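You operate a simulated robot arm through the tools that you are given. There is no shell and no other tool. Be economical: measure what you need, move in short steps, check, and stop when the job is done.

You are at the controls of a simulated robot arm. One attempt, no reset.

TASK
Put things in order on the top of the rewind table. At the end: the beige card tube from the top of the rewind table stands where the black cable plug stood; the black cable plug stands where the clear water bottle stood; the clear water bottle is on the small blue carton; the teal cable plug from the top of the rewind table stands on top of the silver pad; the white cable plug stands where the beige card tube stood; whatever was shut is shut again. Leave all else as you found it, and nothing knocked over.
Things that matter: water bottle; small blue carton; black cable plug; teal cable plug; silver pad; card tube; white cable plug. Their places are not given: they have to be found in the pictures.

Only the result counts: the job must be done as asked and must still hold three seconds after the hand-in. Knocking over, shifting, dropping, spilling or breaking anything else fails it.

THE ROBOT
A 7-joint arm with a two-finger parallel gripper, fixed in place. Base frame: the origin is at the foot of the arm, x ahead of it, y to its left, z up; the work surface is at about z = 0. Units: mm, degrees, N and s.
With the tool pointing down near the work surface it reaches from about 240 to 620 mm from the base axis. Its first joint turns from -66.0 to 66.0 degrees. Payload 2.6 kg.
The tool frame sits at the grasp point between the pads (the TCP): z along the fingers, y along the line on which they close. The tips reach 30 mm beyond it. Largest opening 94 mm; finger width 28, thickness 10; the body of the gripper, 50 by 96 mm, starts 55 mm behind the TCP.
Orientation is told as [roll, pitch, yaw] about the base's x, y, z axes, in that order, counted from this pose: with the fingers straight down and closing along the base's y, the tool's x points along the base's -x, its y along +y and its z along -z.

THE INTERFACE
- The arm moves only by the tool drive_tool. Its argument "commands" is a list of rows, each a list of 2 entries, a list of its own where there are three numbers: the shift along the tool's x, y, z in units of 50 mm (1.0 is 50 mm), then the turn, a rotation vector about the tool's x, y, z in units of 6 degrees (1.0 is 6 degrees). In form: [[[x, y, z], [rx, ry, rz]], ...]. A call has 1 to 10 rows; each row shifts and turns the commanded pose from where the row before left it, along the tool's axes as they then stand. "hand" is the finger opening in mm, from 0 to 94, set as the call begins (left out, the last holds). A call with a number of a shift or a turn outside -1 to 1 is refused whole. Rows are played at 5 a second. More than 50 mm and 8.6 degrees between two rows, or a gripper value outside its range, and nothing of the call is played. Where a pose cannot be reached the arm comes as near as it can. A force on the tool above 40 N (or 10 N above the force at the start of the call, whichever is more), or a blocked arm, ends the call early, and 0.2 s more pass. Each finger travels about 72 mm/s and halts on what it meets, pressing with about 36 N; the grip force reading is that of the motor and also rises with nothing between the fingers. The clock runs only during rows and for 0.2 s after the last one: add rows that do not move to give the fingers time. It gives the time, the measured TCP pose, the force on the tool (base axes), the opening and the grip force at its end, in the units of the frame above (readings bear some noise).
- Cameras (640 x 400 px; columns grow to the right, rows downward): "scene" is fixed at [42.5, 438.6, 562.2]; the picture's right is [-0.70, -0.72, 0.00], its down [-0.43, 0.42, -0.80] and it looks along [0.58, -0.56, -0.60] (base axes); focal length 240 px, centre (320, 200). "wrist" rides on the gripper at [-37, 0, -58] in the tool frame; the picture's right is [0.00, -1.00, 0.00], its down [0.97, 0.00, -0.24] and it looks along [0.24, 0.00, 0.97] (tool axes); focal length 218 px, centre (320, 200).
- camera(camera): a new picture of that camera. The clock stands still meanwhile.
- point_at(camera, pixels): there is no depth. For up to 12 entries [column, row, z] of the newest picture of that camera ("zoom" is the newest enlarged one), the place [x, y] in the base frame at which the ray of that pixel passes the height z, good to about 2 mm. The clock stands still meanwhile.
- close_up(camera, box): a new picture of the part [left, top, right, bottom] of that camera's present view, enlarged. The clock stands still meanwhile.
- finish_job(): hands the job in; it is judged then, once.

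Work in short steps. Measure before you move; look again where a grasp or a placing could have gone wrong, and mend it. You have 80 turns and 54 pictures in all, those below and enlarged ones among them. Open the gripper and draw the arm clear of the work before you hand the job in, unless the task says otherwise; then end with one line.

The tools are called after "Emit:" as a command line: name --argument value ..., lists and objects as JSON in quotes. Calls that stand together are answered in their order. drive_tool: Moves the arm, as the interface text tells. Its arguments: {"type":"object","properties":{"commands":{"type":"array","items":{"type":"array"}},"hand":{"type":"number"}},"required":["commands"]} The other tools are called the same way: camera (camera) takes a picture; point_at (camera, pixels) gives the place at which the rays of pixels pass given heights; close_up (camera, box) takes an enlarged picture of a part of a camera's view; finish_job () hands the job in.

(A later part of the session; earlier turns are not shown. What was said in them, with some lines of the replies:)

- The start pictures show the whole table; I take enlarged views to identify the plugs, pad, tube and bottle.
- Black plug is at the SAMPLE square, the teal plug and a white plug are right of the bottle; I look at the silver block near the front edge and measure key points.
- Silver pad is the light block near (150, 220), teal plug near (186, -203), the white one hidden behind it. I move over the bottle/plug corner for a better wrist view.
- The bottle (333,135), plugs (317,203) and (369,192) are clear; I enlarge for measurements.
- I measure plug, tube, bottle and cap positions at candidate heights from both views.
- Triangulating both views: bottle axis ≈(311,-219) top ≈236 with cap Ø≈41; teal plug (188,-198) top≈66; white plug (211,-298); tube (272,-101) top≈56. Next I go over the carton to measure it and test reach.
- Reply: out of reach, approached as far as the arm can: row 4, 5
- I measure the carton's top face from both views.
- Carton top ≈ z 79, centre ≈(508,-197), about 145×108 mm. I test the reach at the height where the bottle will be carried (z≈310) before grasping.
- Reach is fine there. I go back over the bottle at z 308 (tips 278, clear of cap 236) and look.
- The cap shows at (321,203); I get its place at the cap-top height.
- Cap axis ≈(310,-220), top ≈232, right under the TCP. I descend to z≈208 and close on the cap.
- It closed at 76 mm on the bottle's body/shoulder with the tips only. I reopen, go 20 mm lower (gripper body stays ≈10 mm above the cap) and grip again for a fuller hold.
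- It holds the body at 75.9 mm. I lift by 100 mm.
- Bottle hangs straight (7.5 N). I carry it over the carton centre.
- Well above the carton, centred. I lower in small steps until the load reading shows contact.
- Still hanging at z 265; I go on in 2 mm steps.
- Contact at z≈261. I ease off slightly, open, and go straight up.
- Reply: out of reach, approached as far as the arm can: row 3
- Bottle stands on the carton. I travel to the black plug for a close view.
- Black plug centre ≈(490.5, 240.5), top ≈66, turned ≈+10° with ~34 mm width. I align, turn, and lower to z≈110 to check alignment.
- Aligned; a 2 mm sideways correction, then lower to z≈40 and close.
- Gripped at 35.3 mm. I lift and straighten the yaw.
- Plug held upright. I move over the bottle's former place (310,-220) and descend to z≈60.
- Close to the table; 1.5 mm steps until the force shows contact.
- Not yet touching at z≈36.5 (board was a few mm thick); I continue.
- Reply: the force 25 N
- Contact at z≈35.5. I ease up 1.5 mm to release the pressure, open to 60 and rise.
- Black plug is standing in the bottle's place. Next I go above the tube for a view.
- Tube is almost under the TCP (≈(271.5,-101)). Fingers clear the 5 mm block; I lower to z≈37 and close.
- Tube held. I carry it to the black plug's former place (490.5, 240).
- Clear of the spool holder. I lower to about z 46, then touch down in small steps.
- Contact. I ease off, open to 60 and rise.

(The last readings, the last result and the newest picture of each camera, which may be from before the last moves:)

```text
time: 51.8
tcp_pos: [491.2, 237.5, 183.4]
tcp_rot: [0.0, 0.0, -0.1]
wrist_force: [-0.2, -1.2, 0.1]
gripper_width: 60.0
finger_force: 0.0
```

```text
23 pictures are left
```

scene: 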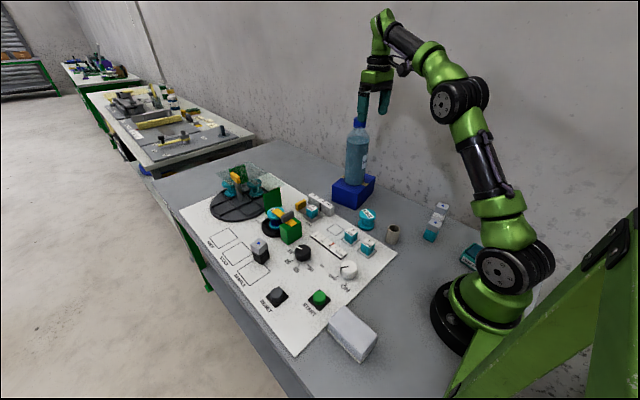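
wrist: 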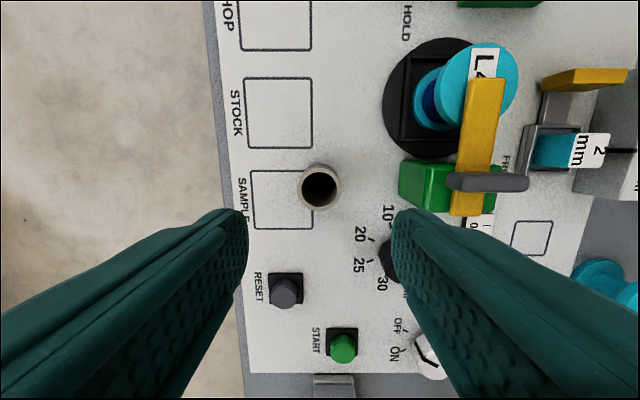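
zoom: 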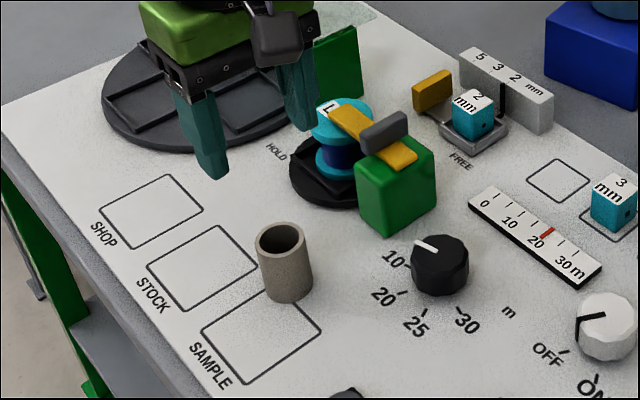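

Tube stands upright in place. I now travel toward the white plug, staying a bit short of the wall, for a look.

Emit:
drive_tool --commands '[[[0.475, -0.84, 0], [0, 0, 0]], [[0.475, -0.84, 0], [0, 0, 0]], [[0.475, -0.84, 0], [0, 0, 0]], [[0.475, -0.84, 0], [0, 0, 0]], [[0.475, -0.84, 0], [0, 0, 0]], [[0.475, -0.84, 0], [0, 0, 0]], [[0.475, -0.84, 0], [0, 0, 0]], [[0.475, -0.84, 0], [0, 0, 0]], [[0.475, -0.84, 0], [0, 0, 0]], [[0.475, -0.84, 0], [0, 0, 0]]]'

Emit:
drive_tool --commands '[[[0.42, -0.75, 0], [0, 0, 0]], [[0.42, -0.75, 0], [0, 0, 0]], [[0, -0.25, 0], [0, 0, 0]], [[0, 0, 0], [0, 0, 0]]]'

Emit:
camera --camera "wrist"

Emit:
camera --camera "scene"

```text
time: 54.0
tcp_pos: [254.6, -178.5, 182.1]
tcp_rot: [0.1, 0.0, 0.2]
wrist_force: [-0.4, 0.2, -0.8]
gripper_width: 60.1
finger_force: 0.0
```

```text
time: 55.0
tcp_pos: [212.4, -267.9, 181.7]
tcp_rot: [0.0, 0.0, 0.1]
wrist_force: [-0.6, 0.1, -1.5]
gripper_width: 60.1
finger_force: 0.1
```

```text
22 pictures are left
```

wrist: 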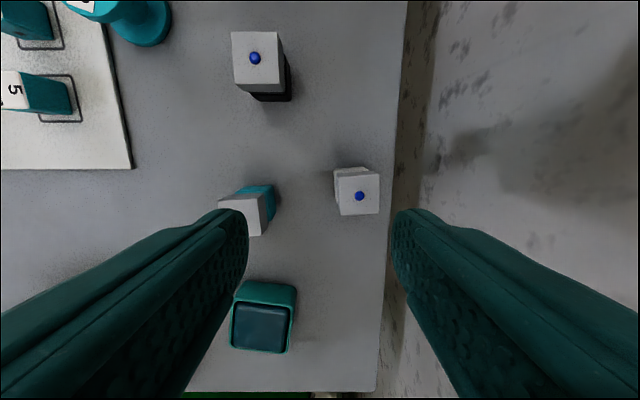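

```text
21 pictures are left
```

scene: 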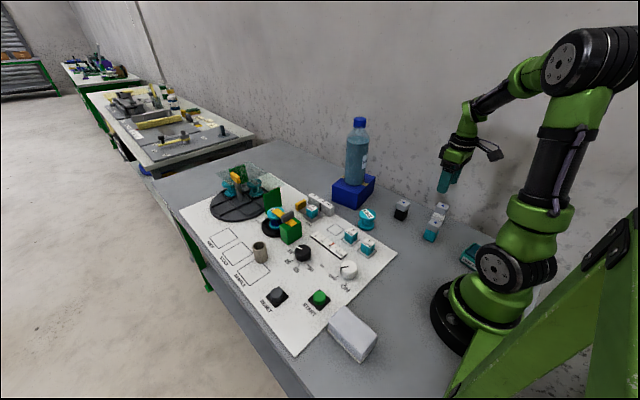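

White plug top at (360,194) → ≈(211,-301), turned ≈3°; table edge ≈-350, wall beyond that. I move above it at this height first, checking for any wall contact.

Emit:
drive_tool --commands '[[[0.02, -0.3, 0], [0, 0, -0.5]], [[0, -0.2, 0], [0, 0, 0]], [[0, -0.14, 0], [0, 0, 0]], [[0, 0, 0.9], [0, 0, 0]], [[0, 0, 0], [0, 0, 0]]]' --hand 56

Emit:
camera --camera "wrist"

```text
time: 56.2
tcp_pos: [212.8, -301.6, 138.1]
tcp_rot: [0.0, 0.0, 3.0]
wrist_force: [-0.4, 0.1, -0.2]
gripper_width: 56.0
finger_force: 0.1
```

```text
20 pictures are left
```

wrist: 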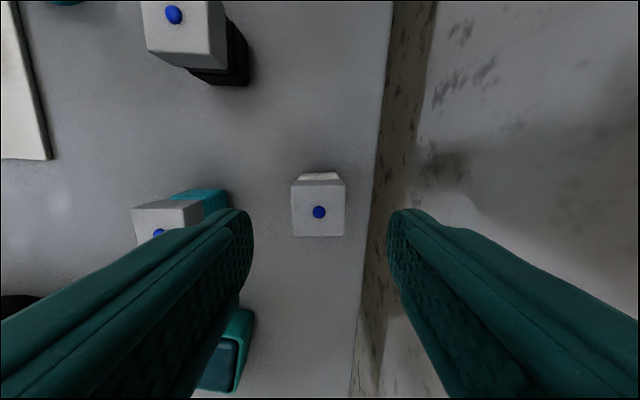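

Centred and free. Descend to z≈38 and close.

Emit:
drive_tool --commands '[[[0.03, 0.01, 0.8], [0, 0, 0]], [[0, 0, 0.7], [0, 0, 0]], [[0, 0, 0.5], [0, 0, 0]], [[0, 0, 0], [0, 0, 0]]]'

Emit:
drive_tool --commands '[[[0, 0, 0], [0, 0, 0]], [[0, 0, 0], [0, 0, 0]], [[0, 0, 0], [0, 0, 0]], [[0, 0, 0], [0, 0, 0]]]' --hand 20

Emit:
drive_tool --commands '[[[0, 0, -0.3], [0, 0, 0]], [[0, 0, -0.9], [0, 0, 0]], [[0, 0, -0.9], [0, 0, 0]], [[0, 0, -0.5], [0, 0, 0.5]], [[0, 0, 0], [0, 0, 0]]]'

Emit:
camera --camera "wrist"

```text
time: 57.2
tcp_pos: [210.9, -300.4, 38.9]
tcp_rot: [0.0, -0.1, 3.0]
wrist_force: [-0.4, 0.6, 0.4]
gripper_width: 56.0
finger_force: 0.0
```

```text
time: 58.2
tcp_pos: [212.3, -300.4, 38.7]
tcp_rot: [0.0, -0.1, 3.0]
wrist_force: [0.7, 0.8, 0.6]
gripper_width: 35.6
finger_force: 36.0
```

```text
time: 59.4
tcp_pos: [209.8, -301.5, 167.4]
tcp_rot: [0.0, 0.0, 0.0]
wrist_force: [-0.3, -0.5, -0.9]
gripper_width: 35.5
finger_force: 35.6
```

```text
19 pictures are left
```

wrist: 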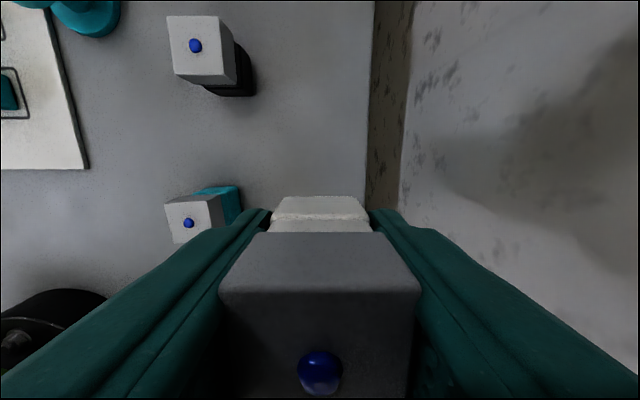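

Held. I carry it to the tube's former place (270.5,-100.5) and lower to z≈50.

Emit:
drive_tool --commands '[[[-0.24, 0.804, 0], [0, 0, 0]], [[-0.24, 0.804, 0], [0, 0, 0]], [[-0.24, 0.804, 0], [0, 0, 0]], [[-0.24, 0.804, 0], [0, 0, 0]], [[-0.24, 0.804, 0], [0, 0, 0]], [[0, 0, 0.9], [0, 0, 0]], [[0, 0, 0.9], [0, 0, 0]], [[0, 0, 0.5], [0, 0, 0]], [[0, 0, 0], [0, 0, 0]]]'

Emit:
drive_tool --commands '[[[0, 0, 0.1], [0, 0, 0]], [[0, 0, 0.06], [0, 0, 0]], [[0, 0, 0], [0, 0, 0]]]'

Emit:
drive_tool --commands '[[[0, 0, 0.04], [0, 0, 0]], [[0, 0, 0], [0, 0, 0]]]'

```text
time: 61.4
tcp_pos: [270.4, -97.9, 55.0]
tcp_rot: [-0.1, 0.0, 0.0]
wrist_force: [-0.7, 0.0, -0.1]
gripper_width: 35.6
finger_force: 36.1
```

```text
time: 62.2
tcp_pos: [270.7, -99.5, 45.0]
tcp_rot: [0.0, 0.0, -0.1]
wrist_force: [-0.4, -0.4, 0.0]
gripper_width: 35.7
finger_force: 36.3
```

```text
time: 62.8
tcp_pos: [270.4, -99.1, 43.3]
tcp_rot: [0.0, 0.0, 0.0]
wrist_force: [0.0, -0.3, -0.4]
gripper_width: 35.6
finger_force: 36.4
```

Contact is expected near z 38.5; I continue with small steps.

Emit:
drive_tool --commands '[[[0, -0.02, 0.04], [0, 0, 0]], [[0, 0, 0], [0, 0, 0]]]'

Emit:
drive_tool --commands '[[[0, 0, 0.03], [0, 0, 0]], [[0, 0, 0], [0, 0, 0]]]'

Emit:
drive_tool --commands '[[[0, 0, 0.03], [0, 0, 0]], [[0, 0, 0], [0, 0, 0]]]'

```text
time: 63.4
tcp_pos: [270.0, -100.0, 42.5]
tcp_rot: [0.0, 0.0, -0.1]
wrist_force: [0.0, 0.4, 0.2]
gripper_width: 35.4
finger_force: 35.4
```

```text
time: 64.0
tcp_pos: [268.7, -100.0, 40.3]
tcp_rot: [0.0, 0.1, 0.0]
wrist_force: [0.0, -0.3, 0.6]
gripper_width: 35.5
finger_force: 36.3
```

```text
time: 64.6
tcp_pos: [270.0, -100.3, 39.0]
tcp_rot: [0.0, 0.0, 0.0]
wrist_force: [0.4, -0.5, -0.1]
gripper_width: 35.7
finger_force: 36.3
```

Emit:
drive_tool --commands '[[[0, 0, 0.03], [0, 0, 0]], [[0, 0, 0], [0, 0, 0]]]'

Emit:
drive_tool --commands '[[[0, 0, 0.02], [0, 0, 0]], [[0, 0, 0], [0, 0, 0]]]'

```text
time: 65.2
tcp_pos: [270.8, -99.8, 37.8]
tcp_rot: [0.0, 0.0, -0.1]
wrist_force: [-4.4, 2.7, 24.7]
gripper_width: 35.4
finger_force: 35.9
```

```text
time: 65.8
tcp_pos: [273.0, -99.9, 37.0]
tcp_rot: [-0.1, -0.2, 0.1]
wrist_force: [-0.3, 3.0, 25.7]
gripper_width: 35.4
finger_force: 35.9
```

Touching (25 N). I ease up 2 mm, release and rise, then look.

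Emit:
drive_tool --commands '[[[0, 0, -0.04], [0, 0, 0]], [[0, 0, 0], [0, 0, 0]]]'

Emit:
drive_tool --commands '[[[0, 0, 0], [0, 0, 0]], [[0, 0, 0], [0, 0, 0]], [[0, 0, 0], [0, 0, 0]], [[0, 0, -0.5], [0, 0, 0]], [[0, 0, -0.9], [0, 0, 0]], [[0, 0, -0.9], [0, 0, 0]], [[0, 0, 0], [0, 0, 0]]]' --hand 58

Emit:
drive_tool --commands '[[[0.5, -0.6, 0], [0, 0, 0]], [[0.5, -0.7, 0], [0, 0, 0]], [[0.5, -0.6, 0], [0, 0, 0]], [[0, 0, 0], [0, 0, 0]]]'

Emit:
camera --camera "wrist"

Emit:
close_up --camera "scene" --box '[360, 170, 460, 250]'

```text
time: 66.4
tcp_pos: [269.1, -98.9, 36.9]
tcp_rot: [0.1, 0.0, 0.1]
wrist_force: [0.2, 0.0, -0.7]
gripper_width: 35.3
finger_force: 35.7
```

```text
time: 68.0
tcp_pos: [270.3, -97.4, 151.3]
tcp_rot: [0.0, 0.0, 0.1]
wrist_force: [-1.2, -0.3, -0.6]
gripper_width: 57.8
finger_force: 0.0
```

```text
time: 69.0
tcp_pos: [193.5, -193.5, 154.3]
tcp_rot: [0.0, 0.0, 0.2]
wrist_force: [-0.9, 0.7, 0.2]
gripper_width: 58.0
finger_force: 0.0
```

```text
18 pictures are left
```

wrist: 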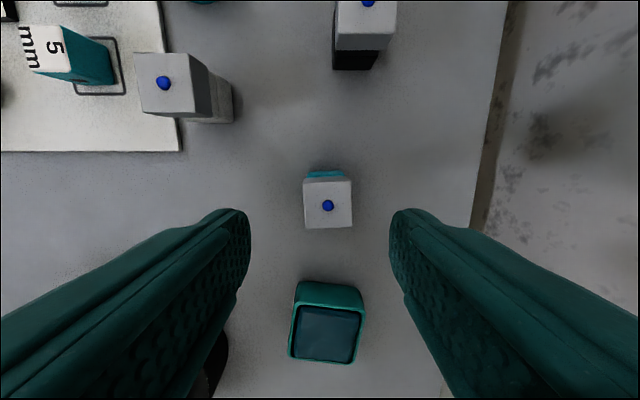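

```text
5.00 times, centred on (410, 210) of scene
```

zoom: 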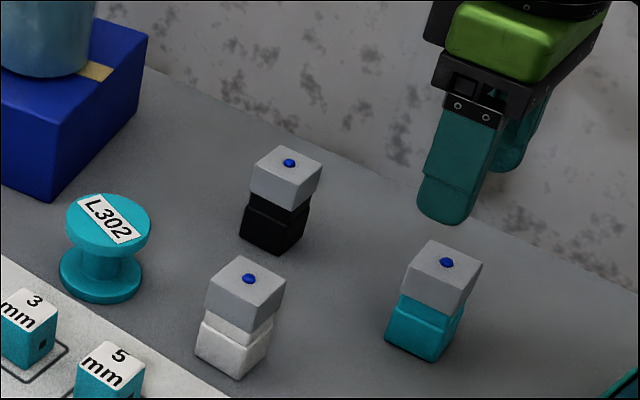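

White plug stands well. Teal plug top at (328,203) → ≈(190.5,-199), turned ≈4°. I align, lower to z≈38 and grip.

Emit:
drive_tool --commands '[[[0.05, -0.11, 0.5], [0, 0, -0.67]], [[0, 0, 0.7], [0, 0, 0]], [[0, 0, 0.7], [0, 0, 0]], [[0, 0, 0.42], [0, 0, 0]], [[0, 0, 0], [0, 0, 0]]]'

Emit:
drive_tool --commands '[[[0, 0, 0], [0, 0, 0]], [[0, 0, 0], [0, 0, 0]], [[0, 0, 0], [0, 0, 0]], [[0, 0, 0], [0, 0, 0]]]' --hand 20

Emit:
drive_tool --commands '[[[0, 0, -0.3], [0, 0, 0]], [[0, 0, -0.9], [0, 0, 0]], [[0, 0, -0.9], [0, 0, 0]], [[0, 0, -0.9], [0, 0, 0.67]], [[0, 0, 0], [0, 0, 0]]]'

Emit:
camera --camera "wrist"

```text
time: 70.2
tcp_pos: [192.1, -200.6, 36.2]
tcp_rot: [0.0, 0.0, 4.1]
wrist_force: [0.4, -0.2, 0.4]
gripper_width: 58.2
finger_force: 0.2
```

```text
time: 71.2
tcp_pos: [191.7, -199.8, 36.7]
tcp_rot: [0.1, 0.0, 4.1]
wrist_force: [-0.2, -0.1, -0.4]
gripper_width: 35.7
finger_force: 36.2
```

```text
time: 72.4
tcp_pos: [191.8, -198.7, 187.8]
tcp_rot: [0.0, -0.1, 0.1]
wrist_force: [0.3, -1.1, -0.5]
gripper_width: 35.3
finger_force: 36.2
```

```text
16 pictures are left
```

wrist: 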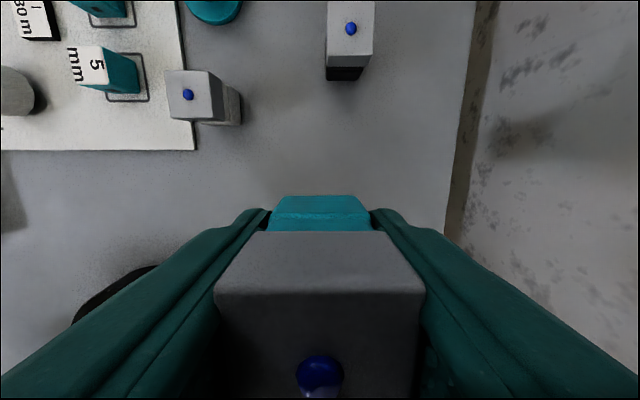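

Teal held. I swing around the base at x≈300 toward the silver pad side.

Emit:
drive_tool --commands '[[[-0.55, 0.8, 0], [0, 0, 0]], [[-0.55, 0.8, 0], [0, 0, 0]], [[-0.55, 0.8, 0], [0, 0, 0]], [[-0.55, 0.8, 0], [0, 0, 0]], [[0, 0.96, 0], [0, 0, 0]], [[0, 0.96, 0], [0, 0, 0]], [[0, 0.96, 0], [0, 0, 0]], [[0, 0.96, 0], [0, 0, 0]], [[0, 0.96, 0], [0, 0, 0]], [[0, 0, 0], [0, 0, 0]]]'

Emit:
close_up --camera "scene" --box '[300, 280, 400, 380]'

Emit:
camera --camera "wrist"

```text
time: 74.6
tcp_pos: [303.1, 201.2, 189.0]
tcp_rot: [-0.1, 0.1, 0.0]
wrist_force: [-0.1, -0.6, -0.2]
gripper_width: 35.4
finger_force: 36.2
```

```text
4.00 times, centred on (350, 330) of scene
```

zoom: 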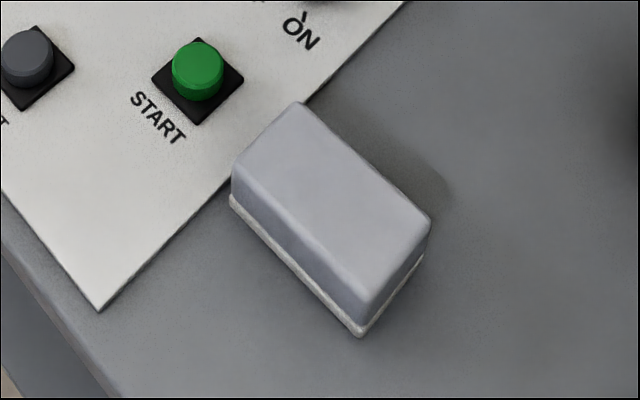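

```text
14 pictures are left
```

wrist: 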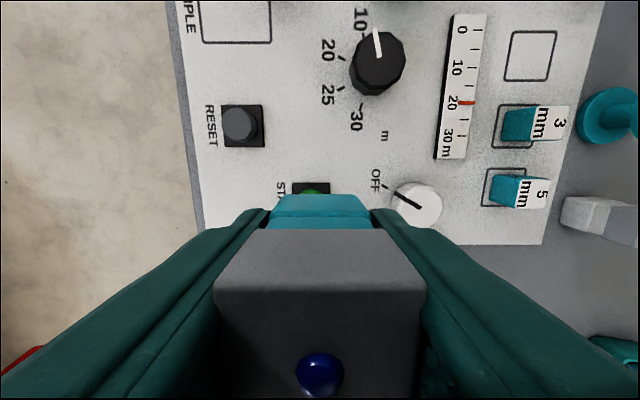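

I measure the pad's corners from this enlarged view; the newest zoom is this scene crop.

Emit:
point_at --camera "zoom" --pixels '[[230, 206, 0], [358, 337, 0], [425, 262, 0], [233, 172, 30], [297, 104, 30], [430, 224, 30], [364, 312, 30], [233, 172, 45], [297, 104, 45], [430, 224, 45], [364, 312, 45]]'

```text
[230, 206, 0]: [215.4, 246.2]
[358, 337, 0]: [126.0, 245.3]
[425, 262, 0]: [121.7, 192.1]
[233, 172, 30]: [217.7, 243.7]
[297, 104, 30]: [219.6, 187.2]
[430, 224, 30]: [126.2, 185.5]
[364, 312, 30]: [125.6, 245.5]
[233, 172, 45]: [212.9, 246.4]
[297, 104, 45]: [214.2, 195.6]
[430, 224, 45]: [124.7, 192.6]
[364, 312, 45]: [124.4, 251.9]
```

Pad: x 122–215, y 192–246, centre ≈(170,219), top ≈40. I move over its centre and lower to z≈92.

Emit:
drive_tool --commands '[[[0.88, 0.12, 0], [0, 0, 0]], [[0.88, 0.12, 0], [0, 0, 0]], [[0.88, 0.12, 0], [0, 0, 0]], [[0, 0, 0], [0, 0, 0]], [[0, 0, 0.9], [0, 0, 0]], [[0, 0, 0.9], [0, 0, 0]], [[0, 0, 0.15], [0, 0, 0]], [[0, 0, 0], [0, 0, 0]]]'

Emit:
close_up --camera "scene" --box '[290, 240, 430, 380]'

```text
time: 76.4
tcp_pos: [171.8, 217.3, 86.5]
tcp_rot: [0.1, 0.0, 0.1]
wrist_force: [-0.7, -0.5, -0.6]
gripper_width: 35.6
finger_force: 36.2
```

```text
2.86 times, centred on (360, 310) of scene
```

zoom: 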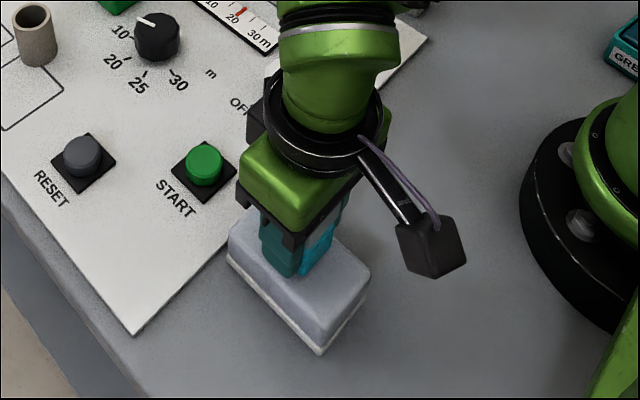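

Over the pad centre. I touch down in small steps.

Emit:
drive_tool --commands '[[[0, 0.02, 0.06], [0, 0, 0]], [[0, 0, 0.04], [0, 0, 0]], [[0, 0, 0], [0, 0, 0]]]'

Emit:
drive_tool --commands '[[[0, 0, 0.03], [0, 0, 0]], [[0, 0, 0], [0, 0, 0]]]'

Emit:
drive_tool --commands '[[[0, 0, 0.03], [0, 0, 0]], [[0, 0, 0], [0, 0, 0]]]'

```text
time: 77.2
tcp_pos: [172.3, 219.1, 84.3]
tcp_rot: [-0.1, 0.0, -0.1]
wrist_force: [-3.8, -4.9, 19.2]
gripper_width: 35.6
finger_force: 36.0
```

```text
time: 77.8
tcp_pos: [171.7, 219.3, 83.3]
tcp_rot: [0.0, -0.3, 0.1]
wrist_force: [0.6, -2.4, 25.8]
gripper_width: 35.4
finger_force: 36.4
```

```text
time: 78.4
tcp_pos: [172.4, 219.1, 82.3]
tcp_rot: [0.0, 0.0, 0.0]
wrist_force: [1.2, -5.2, 36.6]
gripper_width: 35.8
finger_force: 36.4
```

Contact came at ≈84; I back up until the force drops.

Emit:
drive_tool --commands '[[[0, 0, -0.06], [0, 0, 0]], [[0, 0, 0], [0, 0, 0]]]'

Emit:
close_up --camera "scene" --box '[290, 240, 430, 380]'

```text
time: 79.0
tcp_pos: [170.7, 218.4, 83.6]
tcp_rot: [0.0, 0.0, 0.1]
wrist_force: [0.1, 0.0, -1.0]
gripper_width: 35.6
finger_force: 35.9
```

```text
2.86 times, centred on (360, 310) of scene
```

zoom: 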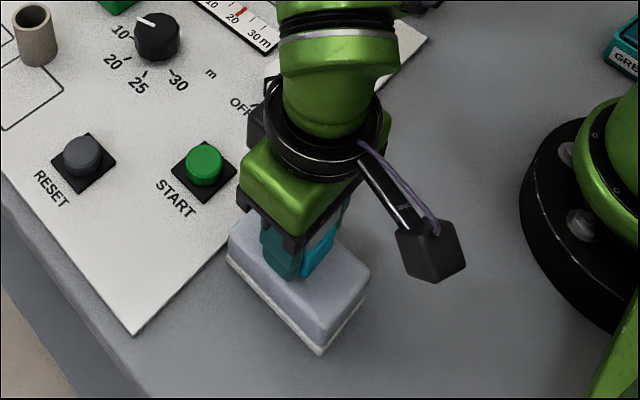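

Unloaded. I lower a hair (0.5 mm), release and rise straight up.

Emit:
drive_tool --commands '[[[0, 0, 0.01], [0, 0, 0]], [[0, 0, 0], [0, 0, 0]]]'

Emit:
drive_tool --commands '[[[0, 0, 0], [0, 0, 0]], [[0, 0, 0], [0, 0, 0]], [[0, 0, 0], [0, 0, 0]], [[0, 0, -0.4], [0, 0, 0]], [[0, 0, -0.9], [0, 0, 0]], [[0, 0, -0.9], [0, 0, 0]], [[0, 0, -0.9], [0, 0, 0]], [[0, 0, 0], [0, 0, 0]]]' --hand 60

Emit:
close_up --camera "scene" --box '[290, 240, 430, 380]'

```text
time: 79.6
tcp_pos: [170.6, 218.3, 83.2]
tcp_rot: [-0.1, 0.0, 0.0]
wrist_force: [-1.5, 0.1, 0.1]
gripper_width: 35.4
finger_force: 36.2
```

```text
time: 81.4
tcp_pos: [170.5, 218.5, 239.6]
tcp_rot: [0.0, 0.0, 0.0]
wrist_force: [0.3, -0.1, -1.4]
gripper_width: 60.0
finger_force: 0.0
```

```text
2.86 times, centred on (360, 310) of scene
```

zoom: 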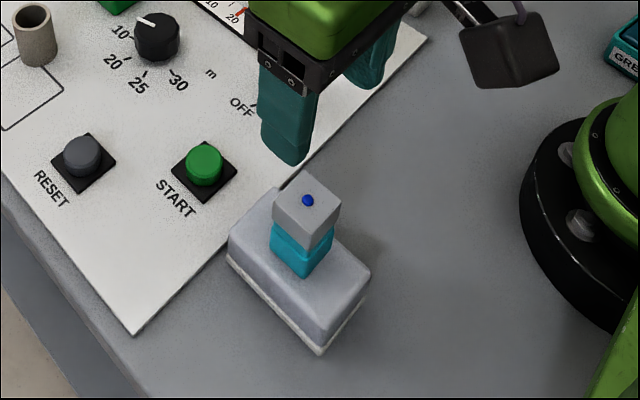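

Teal plug stands on the pad. I draw the arm clear and open, then take a final look.

Emit:
drive_tool --commands '[[[-0.6, -0.5, -0.5], [0, 0, 0]], [[-0.6, -0.5, -0.5], [0, 0, 0]], [[-0.6, -0.5, -0.5], [0, 0, 0]], [[-0.6, -0.6, -0.4], [0, 0, 0]], [[-0.5, -0.8, 0], [0, 0, 0]], [[-0.5, -0.8, 0], [0, 0, 0]], [[0, 0, 0], [0, 0, 0]]]' --hand 94

Emit:
camera --camera "scene"

Emit:
camera --camera "wrist"

```text
time: 83.0
tcp_pos: [341.0, 32.9, 333.6]
tcp_rot: [0.1, 0.0, 0.1]
wrist_force: [-0.1, 0.5, 0.3]
gripper_width: 94.0
finger_force: 0.1
```

```text
10 pictures are left
```

scene: 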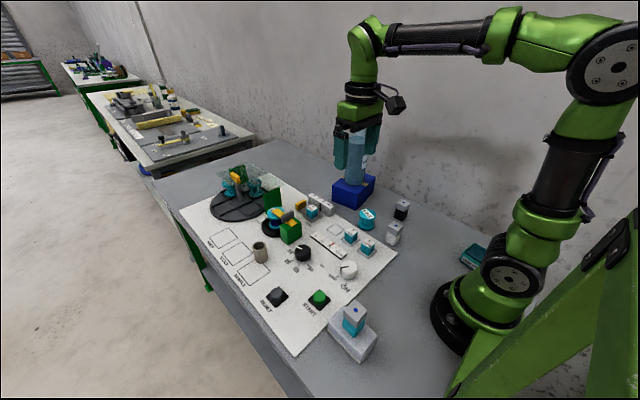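

```text
9 pictures are left
```

wrist: 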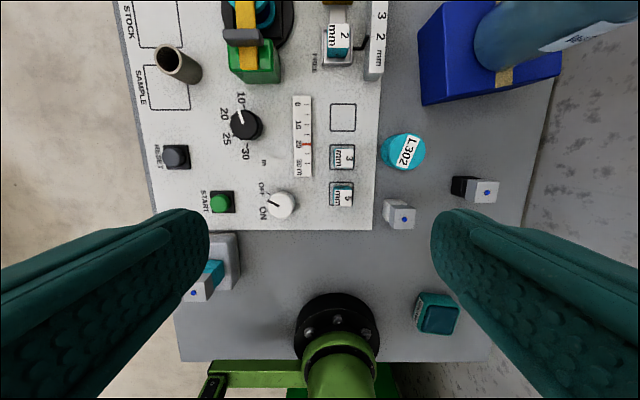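

All five items stand as asked, nothing else appears moved, and the arm is clear and open; I hand in.

Emit:
finish_job

```text
The job is handed in.
```

The job is handed in: the bottle is on the blue carton, the black plug is in the bottle's old place, and the tube is in the black plug's. The white plug is in the tube's old place and the teal plug is on the silver pad. In the last pictures everything stands upright and nothing else looks moved, and nothing shut had to be opened.
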